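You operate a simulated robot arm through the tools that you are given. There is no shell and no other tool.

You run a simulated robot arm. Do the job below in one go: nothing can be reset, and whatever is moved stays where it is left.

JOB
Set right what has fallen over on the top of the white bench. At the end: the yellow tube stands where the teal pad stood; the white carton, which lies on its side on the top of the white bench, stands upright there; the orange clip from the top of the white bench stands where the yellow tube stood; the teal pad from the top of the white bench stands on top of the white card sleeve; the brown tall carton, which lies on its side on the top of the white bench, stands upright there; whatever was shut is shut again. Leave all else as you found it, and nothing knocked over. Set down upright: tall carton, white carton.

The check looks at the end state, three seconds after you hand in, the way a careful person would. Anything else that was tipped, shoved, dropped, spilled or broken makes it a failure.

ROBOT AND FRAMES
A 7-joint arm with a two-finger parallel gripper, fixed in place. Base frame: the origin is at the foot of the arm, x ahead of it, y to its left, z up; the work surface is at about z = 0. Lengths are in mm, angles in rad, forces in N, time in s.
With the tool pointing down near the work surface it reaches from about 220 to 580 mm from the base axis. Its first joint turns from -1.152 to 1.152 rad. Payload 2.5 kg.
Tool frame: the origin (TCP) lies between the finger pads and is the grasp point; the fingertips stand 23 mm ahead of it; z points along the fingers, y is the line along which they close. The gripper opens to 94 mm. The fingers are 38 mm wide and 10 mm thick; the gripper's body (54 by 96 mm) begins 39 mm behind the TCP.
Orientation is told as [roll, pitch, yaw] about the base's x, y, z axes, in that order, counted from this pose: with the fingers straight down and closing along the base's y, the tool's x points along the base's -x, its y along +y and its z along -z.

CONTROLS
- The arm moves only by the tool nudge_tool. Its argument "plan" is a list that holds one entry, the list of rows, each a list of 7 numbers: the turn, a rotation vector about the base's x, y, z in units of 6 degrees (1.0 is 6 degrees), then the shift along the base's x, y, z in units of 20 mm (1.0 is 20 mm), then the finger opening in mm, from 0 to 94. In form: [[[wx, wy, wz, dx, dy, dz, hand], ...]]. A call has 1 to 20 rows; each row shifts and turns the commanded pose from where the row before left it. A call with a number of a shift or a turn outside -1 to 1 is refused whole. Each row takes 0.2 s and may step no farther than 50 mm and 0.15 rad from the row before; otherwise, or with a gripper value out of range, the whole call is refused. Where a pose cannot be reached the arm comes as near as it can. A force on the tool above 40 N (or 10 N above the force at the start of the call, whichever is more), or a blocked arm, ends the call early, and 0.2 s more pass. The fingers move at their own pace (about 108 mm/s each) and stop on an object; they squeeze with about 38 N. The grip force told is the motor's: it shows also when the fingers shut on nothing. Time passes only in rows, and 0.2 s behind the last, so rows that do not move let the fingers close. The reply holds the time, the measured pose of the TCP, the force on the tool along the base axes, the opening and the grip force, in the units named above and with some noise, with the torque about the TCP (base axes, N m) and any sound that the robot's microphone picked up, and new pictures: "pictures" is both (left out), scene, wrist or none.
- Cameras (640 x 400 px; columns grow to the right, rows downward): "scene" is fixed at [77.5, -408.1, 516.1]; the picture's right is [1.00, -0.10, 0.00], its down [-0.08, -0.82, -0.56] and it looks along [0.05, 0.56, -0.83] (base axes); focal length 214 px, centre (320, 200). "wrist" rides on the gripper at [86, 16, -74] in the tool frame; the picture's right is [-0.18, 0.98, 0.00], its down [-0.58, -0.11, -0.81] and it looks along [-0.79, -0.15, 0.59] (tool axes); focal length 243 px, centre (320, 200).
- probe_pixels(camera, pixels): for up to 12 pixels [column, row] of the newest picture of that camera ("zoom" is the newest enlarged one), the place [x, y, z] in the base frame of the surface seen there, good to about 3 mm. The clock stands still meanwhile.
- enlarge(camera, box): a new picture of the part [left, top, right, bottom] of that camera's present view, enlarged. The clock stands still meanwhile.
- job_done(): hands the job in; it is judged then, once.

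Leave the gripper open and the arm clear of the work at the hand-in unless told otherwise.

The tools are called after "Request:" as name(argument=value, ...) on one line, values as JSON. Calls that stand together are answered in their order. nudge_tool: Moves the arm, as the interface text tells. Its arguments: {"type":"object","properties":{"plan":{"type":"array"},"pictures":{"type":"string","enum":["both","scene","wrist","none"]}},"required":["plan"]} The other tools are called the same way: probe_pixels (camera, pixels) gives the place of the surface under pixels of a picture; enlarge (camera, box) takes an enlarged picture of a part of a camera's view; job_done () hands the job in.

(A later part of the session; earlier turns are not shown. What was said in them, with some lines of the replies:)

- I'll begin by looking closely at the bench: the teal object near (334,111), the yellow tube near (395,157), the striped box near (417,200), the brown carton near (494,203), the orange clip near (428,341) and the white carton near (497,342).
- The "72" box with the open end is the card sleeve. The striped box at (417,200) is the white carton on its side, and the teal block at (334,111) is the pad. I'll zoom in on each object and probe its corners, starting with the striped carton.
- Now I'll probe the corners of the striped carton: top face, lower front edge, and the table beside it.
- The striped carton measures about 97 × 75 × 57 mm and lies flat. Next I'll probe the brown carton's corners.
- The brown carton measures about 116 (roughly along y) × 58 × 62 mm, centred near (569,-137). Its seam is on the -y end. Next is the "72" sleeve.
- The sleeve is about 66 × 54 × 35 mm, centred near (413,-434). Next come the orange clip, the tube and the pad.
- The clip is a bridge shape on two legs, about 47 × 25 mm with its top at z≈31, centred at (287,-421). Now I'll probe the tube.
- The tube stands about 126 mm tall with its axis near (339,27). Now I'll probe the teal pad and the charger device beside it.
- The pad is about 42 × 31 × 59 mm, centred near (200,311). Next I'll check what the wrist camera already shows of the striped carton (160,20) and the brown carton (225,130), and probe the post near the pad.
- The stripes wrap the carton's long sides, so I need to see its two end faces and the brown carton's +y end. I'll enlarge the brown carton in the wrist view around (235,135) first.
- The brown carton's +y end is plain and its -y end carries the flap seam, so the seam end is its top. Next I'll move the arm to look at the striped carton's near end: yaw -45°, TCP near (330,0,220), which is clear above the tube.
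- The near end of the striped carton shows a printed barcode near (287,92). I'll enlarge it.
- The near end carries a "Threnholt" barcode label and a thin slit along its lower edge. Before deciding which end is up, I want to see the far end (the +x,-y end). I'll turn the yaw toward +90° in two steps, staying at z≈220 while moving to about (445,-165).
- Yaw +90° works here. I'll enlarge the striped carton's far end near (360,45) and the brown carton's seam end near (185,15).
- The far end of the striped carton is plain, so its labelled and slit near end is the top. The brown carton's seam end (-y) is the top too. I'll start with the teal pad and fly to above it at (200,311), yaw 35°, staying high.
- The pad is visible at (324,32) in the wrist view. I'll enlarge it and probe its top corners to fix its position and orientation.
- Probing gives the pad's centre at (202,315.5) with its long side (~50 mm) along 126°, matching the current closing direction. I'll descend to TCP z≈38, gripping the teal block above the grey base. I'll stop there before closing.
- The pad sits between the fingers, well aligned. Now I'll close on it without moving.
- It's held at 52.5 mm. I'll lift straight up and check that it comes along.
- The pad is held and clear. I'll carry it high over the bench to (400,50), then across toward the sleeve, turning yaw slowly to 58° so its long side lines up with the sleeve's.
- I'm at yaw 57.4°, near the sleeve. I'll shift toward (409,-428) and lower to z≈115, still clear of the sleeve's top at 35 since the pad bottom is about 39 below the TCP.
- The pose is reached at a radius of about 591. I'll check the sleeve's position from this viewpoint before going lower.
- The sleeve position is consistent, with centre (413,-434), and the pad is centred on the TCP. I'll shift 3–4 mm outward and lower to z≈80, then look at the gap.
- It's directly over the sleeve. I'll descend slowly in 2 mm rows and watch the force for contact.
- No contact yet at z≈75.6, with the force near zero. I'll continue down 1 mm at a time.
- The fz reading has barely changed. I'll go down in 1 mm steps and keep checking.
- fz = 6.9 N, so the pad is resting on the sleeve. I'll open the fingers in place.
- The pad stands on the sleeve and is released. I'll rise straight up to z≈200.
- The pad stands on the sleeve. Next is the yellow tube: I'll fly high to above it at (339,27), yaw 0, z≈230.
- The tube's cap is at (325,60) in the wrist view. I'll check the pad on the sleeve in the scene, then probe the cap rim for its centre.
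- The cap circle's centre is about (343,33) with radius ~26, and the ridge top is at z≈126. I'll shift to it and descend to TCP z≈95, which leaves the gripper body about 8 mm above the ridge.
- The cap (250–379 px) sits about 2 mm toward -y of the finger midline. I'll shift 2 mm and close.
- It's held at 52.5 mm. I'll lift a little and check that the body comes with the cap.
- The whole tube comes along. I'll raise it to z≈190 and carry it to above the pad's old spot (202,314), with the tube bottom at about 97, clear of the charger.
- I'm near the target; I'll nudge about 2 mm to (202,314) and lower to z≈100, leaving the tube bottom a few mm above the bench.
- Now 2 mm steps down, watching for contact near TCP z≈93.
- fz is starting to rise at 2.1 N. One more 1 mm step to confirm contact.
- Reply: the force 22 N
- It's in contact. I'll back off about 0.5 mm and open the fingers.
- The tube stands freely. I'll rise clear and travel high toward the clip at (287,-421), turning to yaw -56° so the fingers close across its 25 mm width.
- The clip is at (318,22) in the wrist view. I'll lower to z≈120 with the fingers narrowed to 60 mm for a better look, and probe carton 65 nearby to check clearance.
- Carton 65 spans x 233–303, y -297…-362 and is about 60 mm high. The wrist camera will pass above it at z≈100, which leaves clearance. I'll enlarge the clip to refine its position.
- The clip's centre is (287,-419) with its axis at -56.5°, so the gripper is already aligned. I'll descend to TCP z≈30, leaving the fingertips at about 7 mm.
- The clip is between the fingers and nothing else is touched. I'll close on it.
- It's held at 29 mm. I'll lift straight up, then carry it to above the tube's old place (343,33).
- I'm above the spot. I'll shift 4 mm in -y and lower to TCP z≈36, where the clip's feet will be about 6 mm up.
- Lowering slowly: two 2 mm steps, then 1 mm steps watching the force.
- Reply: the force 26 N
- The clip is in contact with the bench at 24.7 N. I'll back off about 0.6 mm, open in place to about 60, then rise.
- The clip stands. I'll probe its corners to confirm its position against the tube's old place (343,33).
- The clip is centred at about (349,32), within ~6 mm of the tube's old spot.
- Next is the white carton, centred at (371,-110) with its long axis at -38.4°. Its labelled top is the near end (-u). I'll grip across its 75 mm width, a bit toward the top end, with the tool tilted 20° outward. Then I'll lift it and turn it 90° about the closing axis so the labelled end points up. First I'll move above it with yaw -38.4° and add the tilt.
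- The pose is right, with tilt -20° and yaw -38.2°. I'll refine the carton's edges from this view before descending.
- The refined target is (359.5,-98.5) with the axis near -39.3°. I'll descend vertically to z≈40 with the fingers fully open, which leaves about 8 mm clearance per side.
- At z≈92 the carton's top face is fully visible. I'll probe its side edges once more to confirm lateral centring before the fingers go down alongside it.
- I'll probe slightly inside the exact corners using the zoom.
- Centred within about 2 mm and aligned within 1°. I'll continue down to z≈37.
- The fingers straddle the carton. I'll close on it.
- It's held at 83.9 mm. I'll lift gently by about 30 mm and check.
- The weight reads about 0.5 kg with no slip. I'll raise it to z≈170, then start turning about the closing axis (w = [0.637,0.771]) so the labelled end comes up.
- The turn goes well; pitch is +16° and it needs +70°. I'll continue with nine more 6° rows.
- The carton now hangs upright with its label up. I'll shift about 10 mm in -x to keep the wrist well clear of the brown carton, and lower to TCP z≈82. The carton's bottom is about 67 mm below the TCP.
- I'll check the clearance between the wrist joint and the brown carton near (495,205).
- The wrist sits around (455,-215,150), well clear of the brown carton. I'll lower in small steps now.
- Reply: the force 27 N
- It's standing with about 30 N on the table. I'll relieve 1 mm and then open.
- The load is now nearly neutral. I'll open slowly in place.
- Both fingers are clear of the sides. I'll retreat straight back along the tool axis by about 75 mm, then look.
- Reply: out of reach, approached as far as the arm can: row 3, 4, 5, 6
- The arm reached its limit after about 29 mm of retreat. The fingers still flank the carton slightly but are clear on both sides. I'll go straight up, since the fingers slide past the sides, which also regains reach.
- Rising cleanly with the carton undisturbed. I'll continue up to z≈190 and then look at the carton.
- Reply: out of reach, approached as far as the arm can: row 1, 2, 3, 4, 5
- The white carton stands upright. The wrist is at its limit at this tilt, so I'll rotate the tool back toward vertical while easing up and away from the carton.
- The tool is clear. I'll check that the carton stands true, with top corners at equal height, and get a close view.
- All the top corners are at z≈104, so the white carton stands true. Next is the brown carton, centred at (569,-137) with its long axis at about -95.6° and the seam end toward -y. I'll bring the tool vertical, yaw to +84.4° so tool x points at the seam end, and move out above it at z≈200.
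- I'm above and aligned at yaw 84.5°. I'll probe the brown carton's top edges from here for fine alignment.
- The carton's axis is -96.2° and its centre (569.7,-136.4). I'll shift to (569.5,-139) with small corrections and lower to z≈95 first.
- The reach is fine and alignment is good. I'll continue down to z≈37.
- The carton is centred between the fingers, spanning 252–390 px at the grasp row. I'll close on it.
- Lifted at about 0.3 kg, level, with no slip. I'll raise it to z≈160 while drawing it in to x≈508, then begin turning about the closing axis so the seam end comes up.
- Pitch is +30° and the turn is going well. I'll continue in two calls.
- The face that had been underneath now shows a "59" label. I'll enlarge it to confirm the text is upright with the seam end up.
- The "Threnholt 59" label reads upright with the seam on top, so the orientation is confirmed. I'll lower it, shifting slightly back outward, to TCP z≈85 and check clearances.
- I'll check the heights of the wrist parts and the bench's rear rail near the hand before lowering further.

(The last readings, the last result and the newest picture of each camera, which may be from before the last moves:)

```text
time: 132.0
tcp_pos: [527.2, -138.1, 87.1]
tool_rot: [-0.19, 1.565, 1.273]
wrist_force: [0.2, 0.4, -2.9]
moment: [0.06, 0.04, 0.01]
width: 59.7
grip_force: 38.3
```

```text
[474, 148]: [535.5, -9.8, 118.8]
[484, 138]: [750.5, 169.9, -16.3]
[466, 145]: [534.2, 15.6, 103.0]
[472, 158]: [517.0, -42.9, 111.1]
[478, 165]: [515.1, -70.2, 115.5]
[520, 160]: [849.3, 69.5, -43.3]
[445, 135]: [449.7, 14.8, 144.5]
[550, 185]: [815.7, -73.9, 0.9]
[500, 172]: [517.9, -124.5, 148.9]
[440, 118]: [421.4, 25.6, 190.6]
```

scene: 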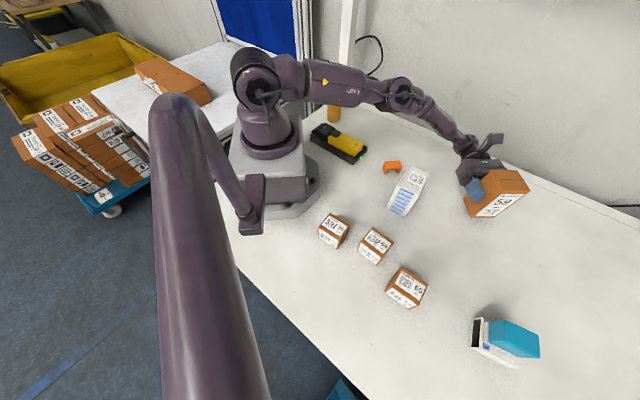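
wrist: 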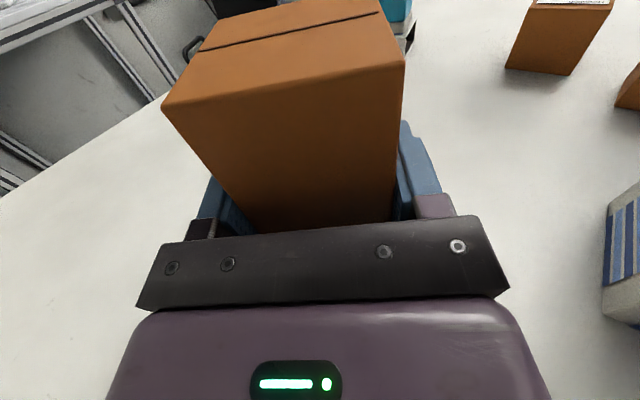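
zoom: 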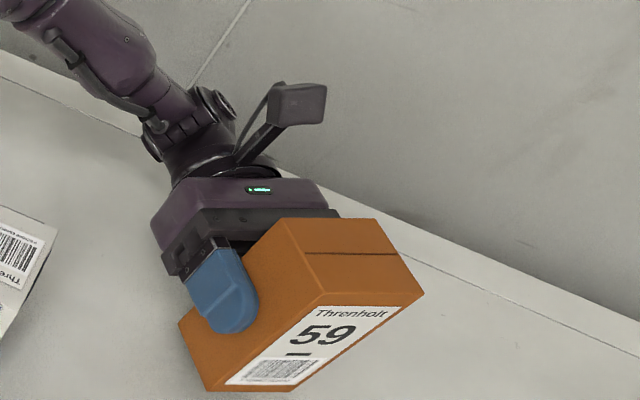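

There's enough room: the wrist centre is about z 87 near (535,5), with a radius of ~30. I'll lower slowly to z≈66.

Request:
nudge_tool(plan=[[[0, 0, 0, 0, 0, -0.25, 40], [0, 0, 0, 0, 0, -0.25, 40], [0, 0, 0, 0, 0, -0.25, 40], [0, 0, 0, 0, 0, -0.25, 40], [0, 0, 0, 0, 0, 0, 40]]])

```text
time: 133.2
tcp_pos: [528.1, -137.9, 65.8]
tool_rot: [-0.204, 1.565, 1.26]
wrist_force: [-0.3, 0.3, -2.0]
moment: [0.02, -0.01, -0.01]
width: 59.9
grip_force: 38.2
```

scene: 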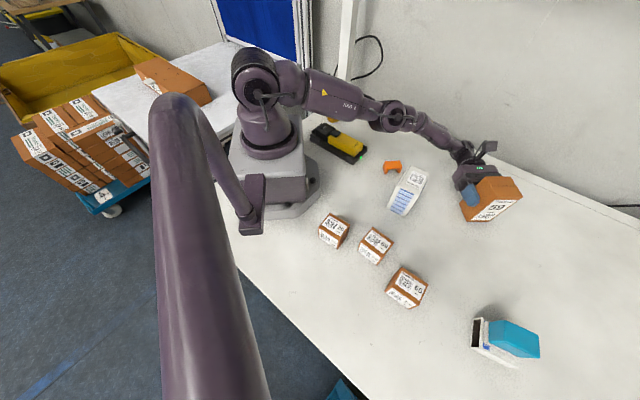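
wrist: 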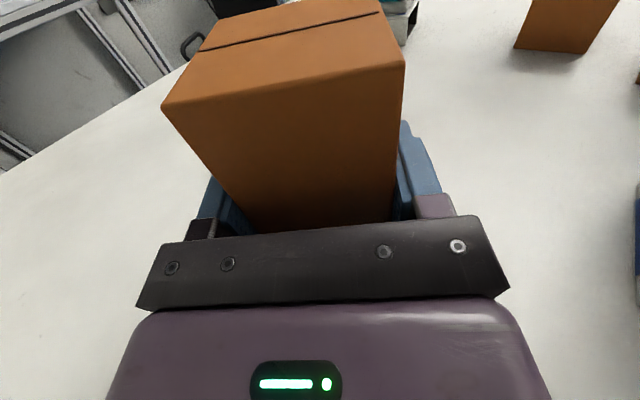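

I'll check the height of the elbow and forearm, since they pass above the clip and tube.

Request:
probe_pixels(camera="scene", pixels=[[395, 115], [370, 110], [345, 108], [330, 98], [430, 128], [450, 145], [465, 155], [400, 128]])

```text
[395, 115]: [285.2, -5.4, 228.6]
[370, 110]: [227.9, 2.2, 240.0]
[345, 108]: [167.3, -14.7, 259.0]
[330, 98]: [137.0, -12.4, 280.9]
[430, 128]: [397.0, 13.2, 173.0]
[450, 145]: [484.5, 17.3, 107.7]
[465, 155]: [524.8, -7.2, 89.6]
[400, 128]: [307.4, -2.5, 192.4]
```

The forearm is well above everything, at z>150 over the clip. I'll continue down in small steps.

Request:
nudge_tool(plan=[[[0, 0, 0, 0, 0, -0.08, 40], [0, 0, 0, 0, 0, -0.08, 40], [0, 0, 0, 0, 0, 0, 40]]], pictures="none")

Request:
nudge_tool(plan=[[[0, 0, 0, 0, 0, -0.05, 40], [0, 0, 0, 0, 0, 0, 40]]], pictures="none")

Request:
nudge_tool(plan=[[[0, 0, 0, 0, 0, -0.05, 40], [0, 0, 0, 0, 0, 0, 40]]], pictures="none")

```text
time: 134.0
tcp_pos: [526.8, -139.0, 62.5]
tool_rot: [-0.141, 1.567, 1.322]
wrist_force: [0.0, -0.3, -3.7]
moment: [0.04, 0.01, -0.01]
width: 59.6
grip_force: 38.1
```

```text
time: 134.6
tcp_pos: [527.8, -138.0, 61.6]
tool_rot: [-0.242, 1.564, 1.22]
wrist_force: [0.1, -0.2, -3.4]
moment: [0.04, 0.05, -0.03]
width: 59.9
grip_force: 37.5
```

```text
time: 135.2
tcp_pos: [528.0, -138.6, 61.1]
tool_rot: [-0.104, 1.567, 1.355]
wrist_force: [0.6, -0.2, -3.6]
moment: [0.04, 0.03, -0.02]
width: 59.4
grip_force: 37.9
```

No contact yet. I'll keep going in 1 mm steps.

Request:
nudge_tool(plan=[[[0, 0, 0, 0, 0, -0.05, 40], [0, 0, 0, 0, 0, 0, 40]]], pictures="none")

Request:
nudge_tool(plan=[[[0, 0, 0, 0, 0, -0.05, 40], [0, 0, 0, 0, 0, 0, 40]]], pictures="none")

```text
time: 135.8
tcp_pos: [526.1, -141.3, 60.4]
tool_rot: [1.062, 1.568, 2.515]
wrist_force: [0.5, -0.2, -2.9]
moment: [0.04, 0.03, -0.04]
width: 60.0
grip_force: 37.6
out of reach, approached as far as the arm can: row 1
```

```text
time: 136.4
tcp_pos: [526.0, -138.0, 60.0]
tool_rot: [-0.958, 1.568, 0.503]
wrist_force: [-2.7, -3.3, 7.4]
moment: [-0.56, 0.49, 0.04]
width: 59.8
grip_force: 38.3
```

Contact at fz = 7.4 N. I'll press 0.6 mm further to seat it flat.

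Request:
nudge_tool(plan=[[[0, 0, 0, 0, 0, -0.03, 40], [0, 0, 0, 0, 0, 0, 40]]], pictures="both")

```text
time: 137.0
tcp_pos: [527.0, -137.3, 60.8]
tool_rot: [-0.819, 1.569, 0.643]
wrist_force: [-4.0, -4.4, 14.3]
moment: [-0.87, 0.78, 0.08]
width: 59.6
grip_force: 38.4
```

scene: 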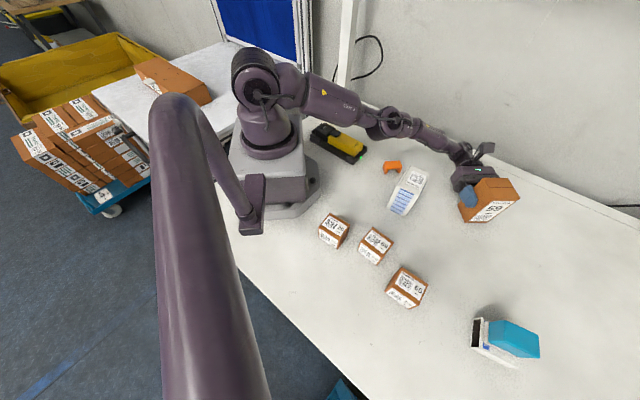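
wrist: 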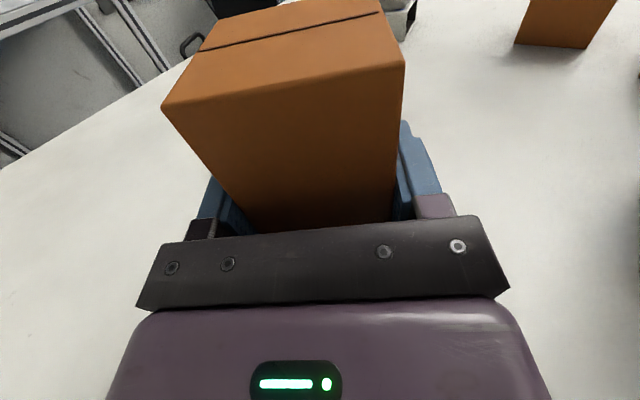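

The -x,-y corner touches first, so there's only a fraction of a degree of tilt. I'll relieve slightly and open slowly.

Request:
nudge_tool(plan=[[[0, 0, 0, 0, 0, 0.02, 40], [0, 0, 0, 0, 0, 0, 58], [0, 0, 0, 0, 0, 0, 61], [0, 0, 0, 0, 0, 0, 64], [0, 0, 0, 0, 0, 0, 75], [0, 0, 0, 0, 0, 0, 94], [0, 0, 0, 0, 0, 0, 94]]])

```text
time: 138.6
tcp_pos: [526.4, -137.8, 59.8]
tool_rot: [-0.251, 1.568, 1.211]
wrist_force: [0.4, 0.1, 0.3]
moment: [-0.03, -0.02, 0.01]
width: 93.8
grip_force: 0.0
```

scene: 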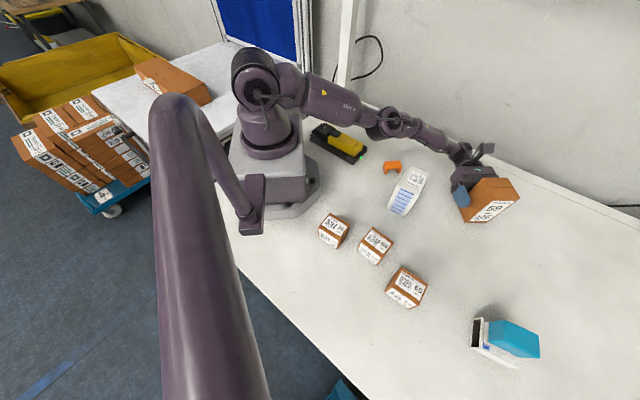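
wrist: 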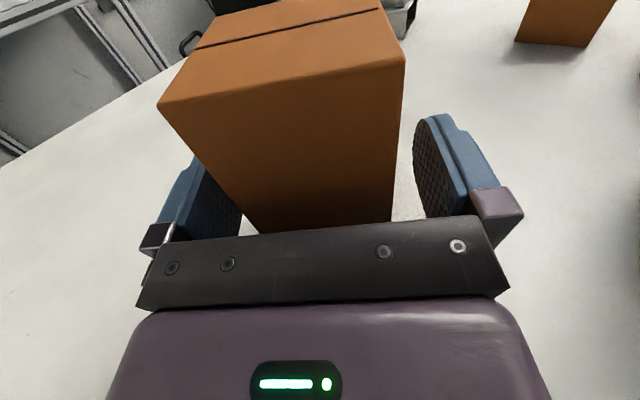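

The brown carton stands free with wide gaps on both sides. I'll rise with a slight +y retreat, so the fingers slide up past its sides and the palm moves away.

Request:
nudge_tool(plan=[[[0, 0, 0, 0, 0.15, 0.3, 94], [0, 0, 0, 0, 0.25, 0.6, 94], [0, 0, 0, 0, 0.25, 0.8, 94], [0, 0, 0, 0, 0.25, 0.8, 94], [0, 0, 0, 0, 0.25, 0.8, 94], [0, 0, 0, 0, 0.25, 0.8, 94], [0, 0, 0, 0, 0.25, 0.9, 94], [0, 0, 0, 0, 0.25, 0.9, 94], [0, 0, 0, 0, 0, 0, 94]]])

```text
time: 140.6
tcp_pos: [529.6, -101.0, 176.6]
tool_rot: [-0.262, 1.567, 1.201]
wrist_force: [0.0, 0.0, -0.2]
moment: [0.0, 0.01, -0.01]
width: 94.1
grip_force: 0.1
```

scene: 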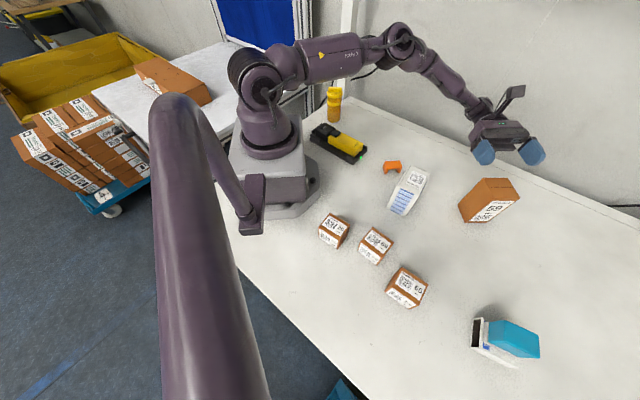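
wrist: 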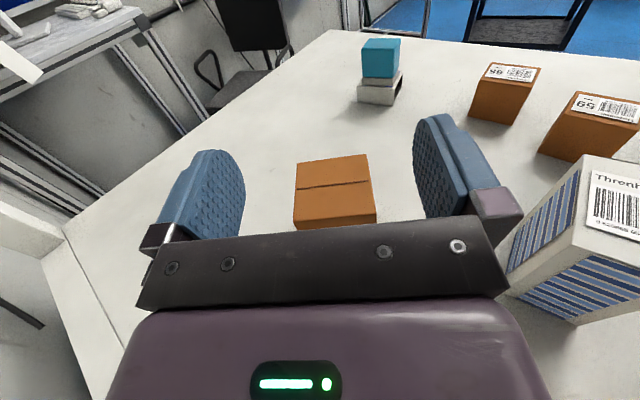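

The brown carton stands upright and the pad sits on the sleeve. I'll bring the tool back toward vertical while rising and moving inward.

Request:
nudge_tool(plan=[[[0.994, -0.107, 0, -0.2, 0.1, 0.5, 94], [0.994, -0.107, 0, -0.2, 0.1, 0.5, 94], [0.994, -0.107, 0, -0.2, 0.1, 0.5, 94], [0.994, -0.107, 0, -0.2, 0.1, 0.5, 94], [0.994, -0.107, 0, -0.2, 0.1, 0.5, 94], [0.994, -0.107, 0, -0.2, 0.1, 0.5, 94], [0.994, -0.107, 0, -0.2, 0.1, 0, 94], [0.994, -0.107, 0, -0.2, 0.1, 0, 94], [0.994, -0.107, 0, -0.2, 0.1, 0, 94], [0.994, -0.107, 0, -0.2, 0.1, 0, 94], [0.994, -0.107, 0, -0.2, 0.1, 0, 94], [0.994, -0.107, 0, -0.2, 0.1, 0, 94], [0.994, -0.107, 0, -0.2, 0.1, 0, 94], [0.994, -0.107, 0, -0.2, 0.1, 0, 94], [0.994, -0.107, 0, -0.2, 0.1, 0, 94], [0, 0, 0, 0, 0, 0, 94]]])

```text
time: 144.0
tcp_pos: [468.7, -69.1, 237.0]
tool_rot: [0.002, -0.005, 1.463]
wrist_force: [-0.1, 0.0, -0.6]
moment: [-0.01, -0.04, 0.0]
width: 93.9
grip_force: 0.1
```

scene: 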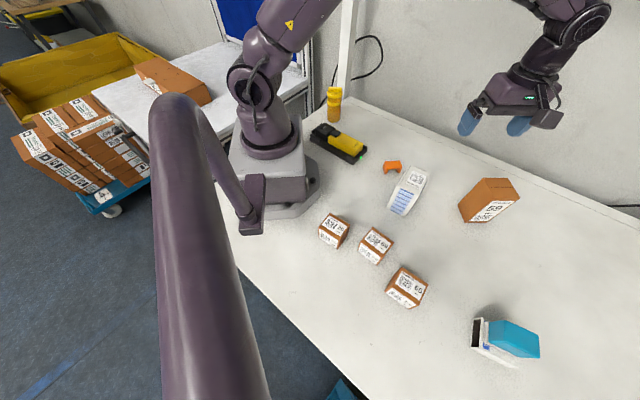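
wrist: 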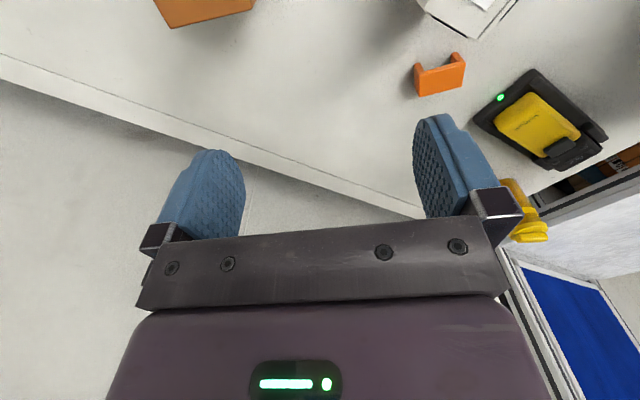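

The arm is clear. I'll inspect the final state closely: brown carton, white carton and clip, tube, and sleeve with pad.

Request:
enlarge(camera="scene", box=[440, 160, 540, 235])

Request:
probe_pixels(camera="scene", pixels=[[484, 180], [509, 180], [517, 199], [489, 198], [498, 190], [460, 205], [470, 220]])

Request:
enlarge(camera="scene", box=[300, 75, 396, 170])

Request:
enlarge(camera="scene", box=[300, 200, 570, 380])

Request:
probe_pixels(camera="scene", pixels=[[333, 90], [328, 95], [339, 95], [333, 120], [393, 163], [515, 340], [402, 270], [425, 283], [375, 229], [349, 226]])

```text
5.33 times, centred on (490, 198) of scene
```

zoom: 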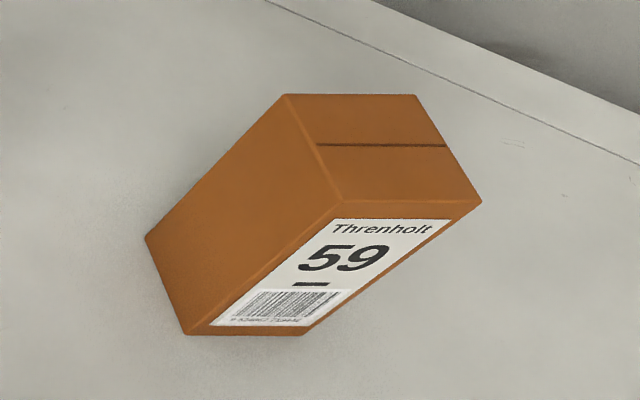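

```text
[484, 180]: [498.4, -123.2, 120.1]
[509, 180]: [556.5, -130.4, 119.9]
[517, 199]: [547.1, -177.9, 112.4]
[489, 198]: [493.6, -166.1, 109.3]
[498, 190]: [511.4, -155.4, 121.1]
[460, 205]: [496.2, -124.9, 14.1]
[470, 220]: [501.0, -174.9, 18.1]
```

```text
4.21 times, centred on (348, 122) of scene
```

zoom: 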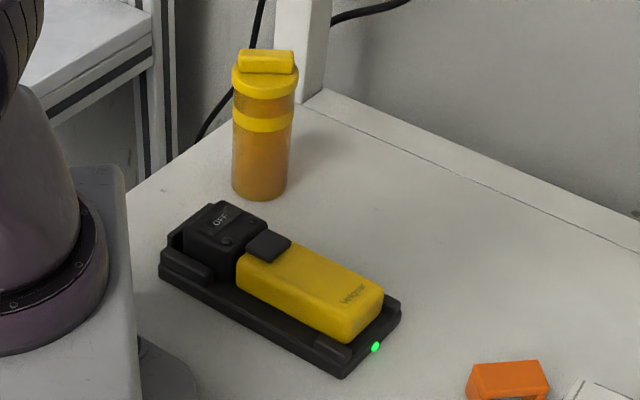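

```text
2.22 times, centred on (435, 290) of scene
```

zoom: 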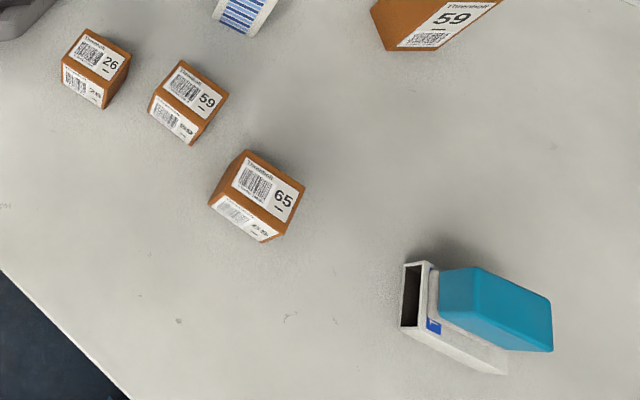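

```text
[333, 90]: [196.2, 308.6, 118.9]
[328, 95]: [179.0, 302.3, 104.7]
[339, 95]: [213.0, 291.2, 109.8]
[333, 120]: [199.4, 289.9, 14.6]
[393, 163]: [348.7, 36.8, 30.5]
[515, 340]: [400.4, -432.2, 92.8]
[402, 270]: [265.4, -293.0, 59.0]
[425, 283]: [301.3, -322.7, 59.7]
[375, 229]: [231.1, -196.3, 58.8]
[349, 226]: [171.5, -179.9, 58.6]
```

Everything checks out: the tube is at about (201,315), the clip is upright, the pad is on the sleeve, both cartons are upright, and the small cartons and charger haven't moved. I'll bring the arm back near its starting pose, high and clear, with the gripper open.

Request:
nudge_tool(plan=[[[0, 0, -0.99, -0.19, 0.43, 0.21, 94], [0, 0, -0.99, -0.19, 0.43, 0.21, 94], [0, 0, -0.99, -0.19, 0.43, 0.21, 94], [0, 0, -0.99, -0.19, 0.43, 0.21, 94], [0, 0, -0.99, -0.19, 0.43, 0.21, 94], [0, 0, -0.99, -0.19, 0.43, 0.21, 94], [0, 0, -0.99, -0.19, 0.43, 0.21, 94], [0, 0, -0.99, -0.19, 0.43, 0.21, 94], [0, 0, -0.99, -0.19, 0.43, 0.21, 94], [0, 0, -0.99, -0.19, 0.43, 0.21, 94], [0, 0, -0.99, -0.19, 0.43, 0.21, 94], [0, 0, -0.99, -0.19, 0.43, 0.21, 94], [0, 0, -0.99, -0.19, 0.43, 0.21, 94], [0, 0, -0.99, -0.19, 0.43, 0.21, 94], [0, 0, 0, 0, 0, 0, 94]]])

```text
time: 147.2
tcp_pos: [417.0, 49.5, 294.5]
tool_rot: [0.0, -0.002, 0.011]
wrist_force: [-0.7, -0.4, 0.1]
moment: [-0.01, -0.01, 0.05]
width: 93.9
grip_force: 0.0
```

scene: 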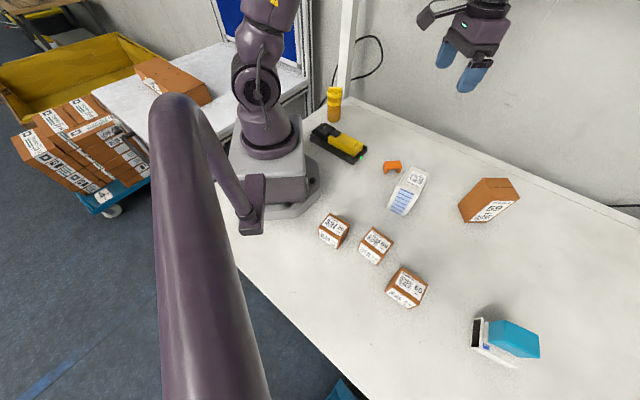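
wrist: 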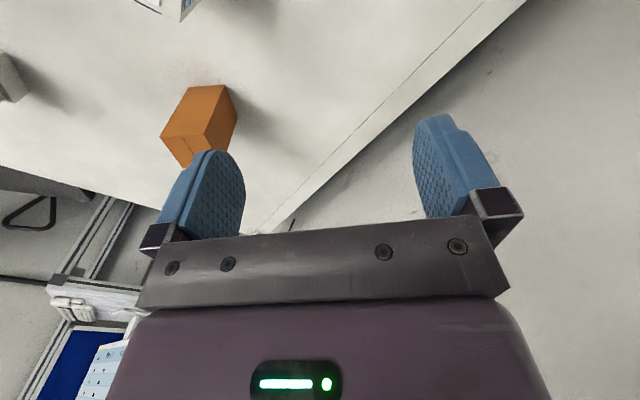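

The arm is back at its starting pose with the gripper open. The scene shows the tube at (333,103), the clip at (393,167), the white carton upright at (408,190), the brown carton upright at (490,200), and the pad on the sleeve at (512,340). Nothing else has been disturbed, so I'm handing in.

Request:
job_done()

```text
The job is handed in.
```

I finished the job and handed it in. In the last pictures every item was in place and nothing had been knocked over.

| Item | Where it is now | Note |
|---|---|---|
| Yellow tube | Where the teal pad stood, about (201, 315) | Standing, cap still on |
| Teal pad | On top of the white card sleeve | Standing with its grey base down |
| Orange clip | Where the tube stood, about (349, 32) | About 6 mm off the tube's centre |
| White carton | Upright, about (345, -91) | About 31 mm from where it lay |
| Brown tall carton | Upright, about (526, -146) | About 44 mm closer to the arm, so it could be turned within reach |

- **Which way up:** I stood the white carton with its barcode end on top. I took that end as the top because it has the flap slit and the other end is plain. The brown carton has its seam on top, and its "59" label reads the right way up.
- **Shut things:** I opened nothing, so there was nothing to close again.
- **Everything else:** The small cartons 26, 59 and 65, the charger and the sleeve look undisturbed. The arm is back at its starting pose with the gripper open.
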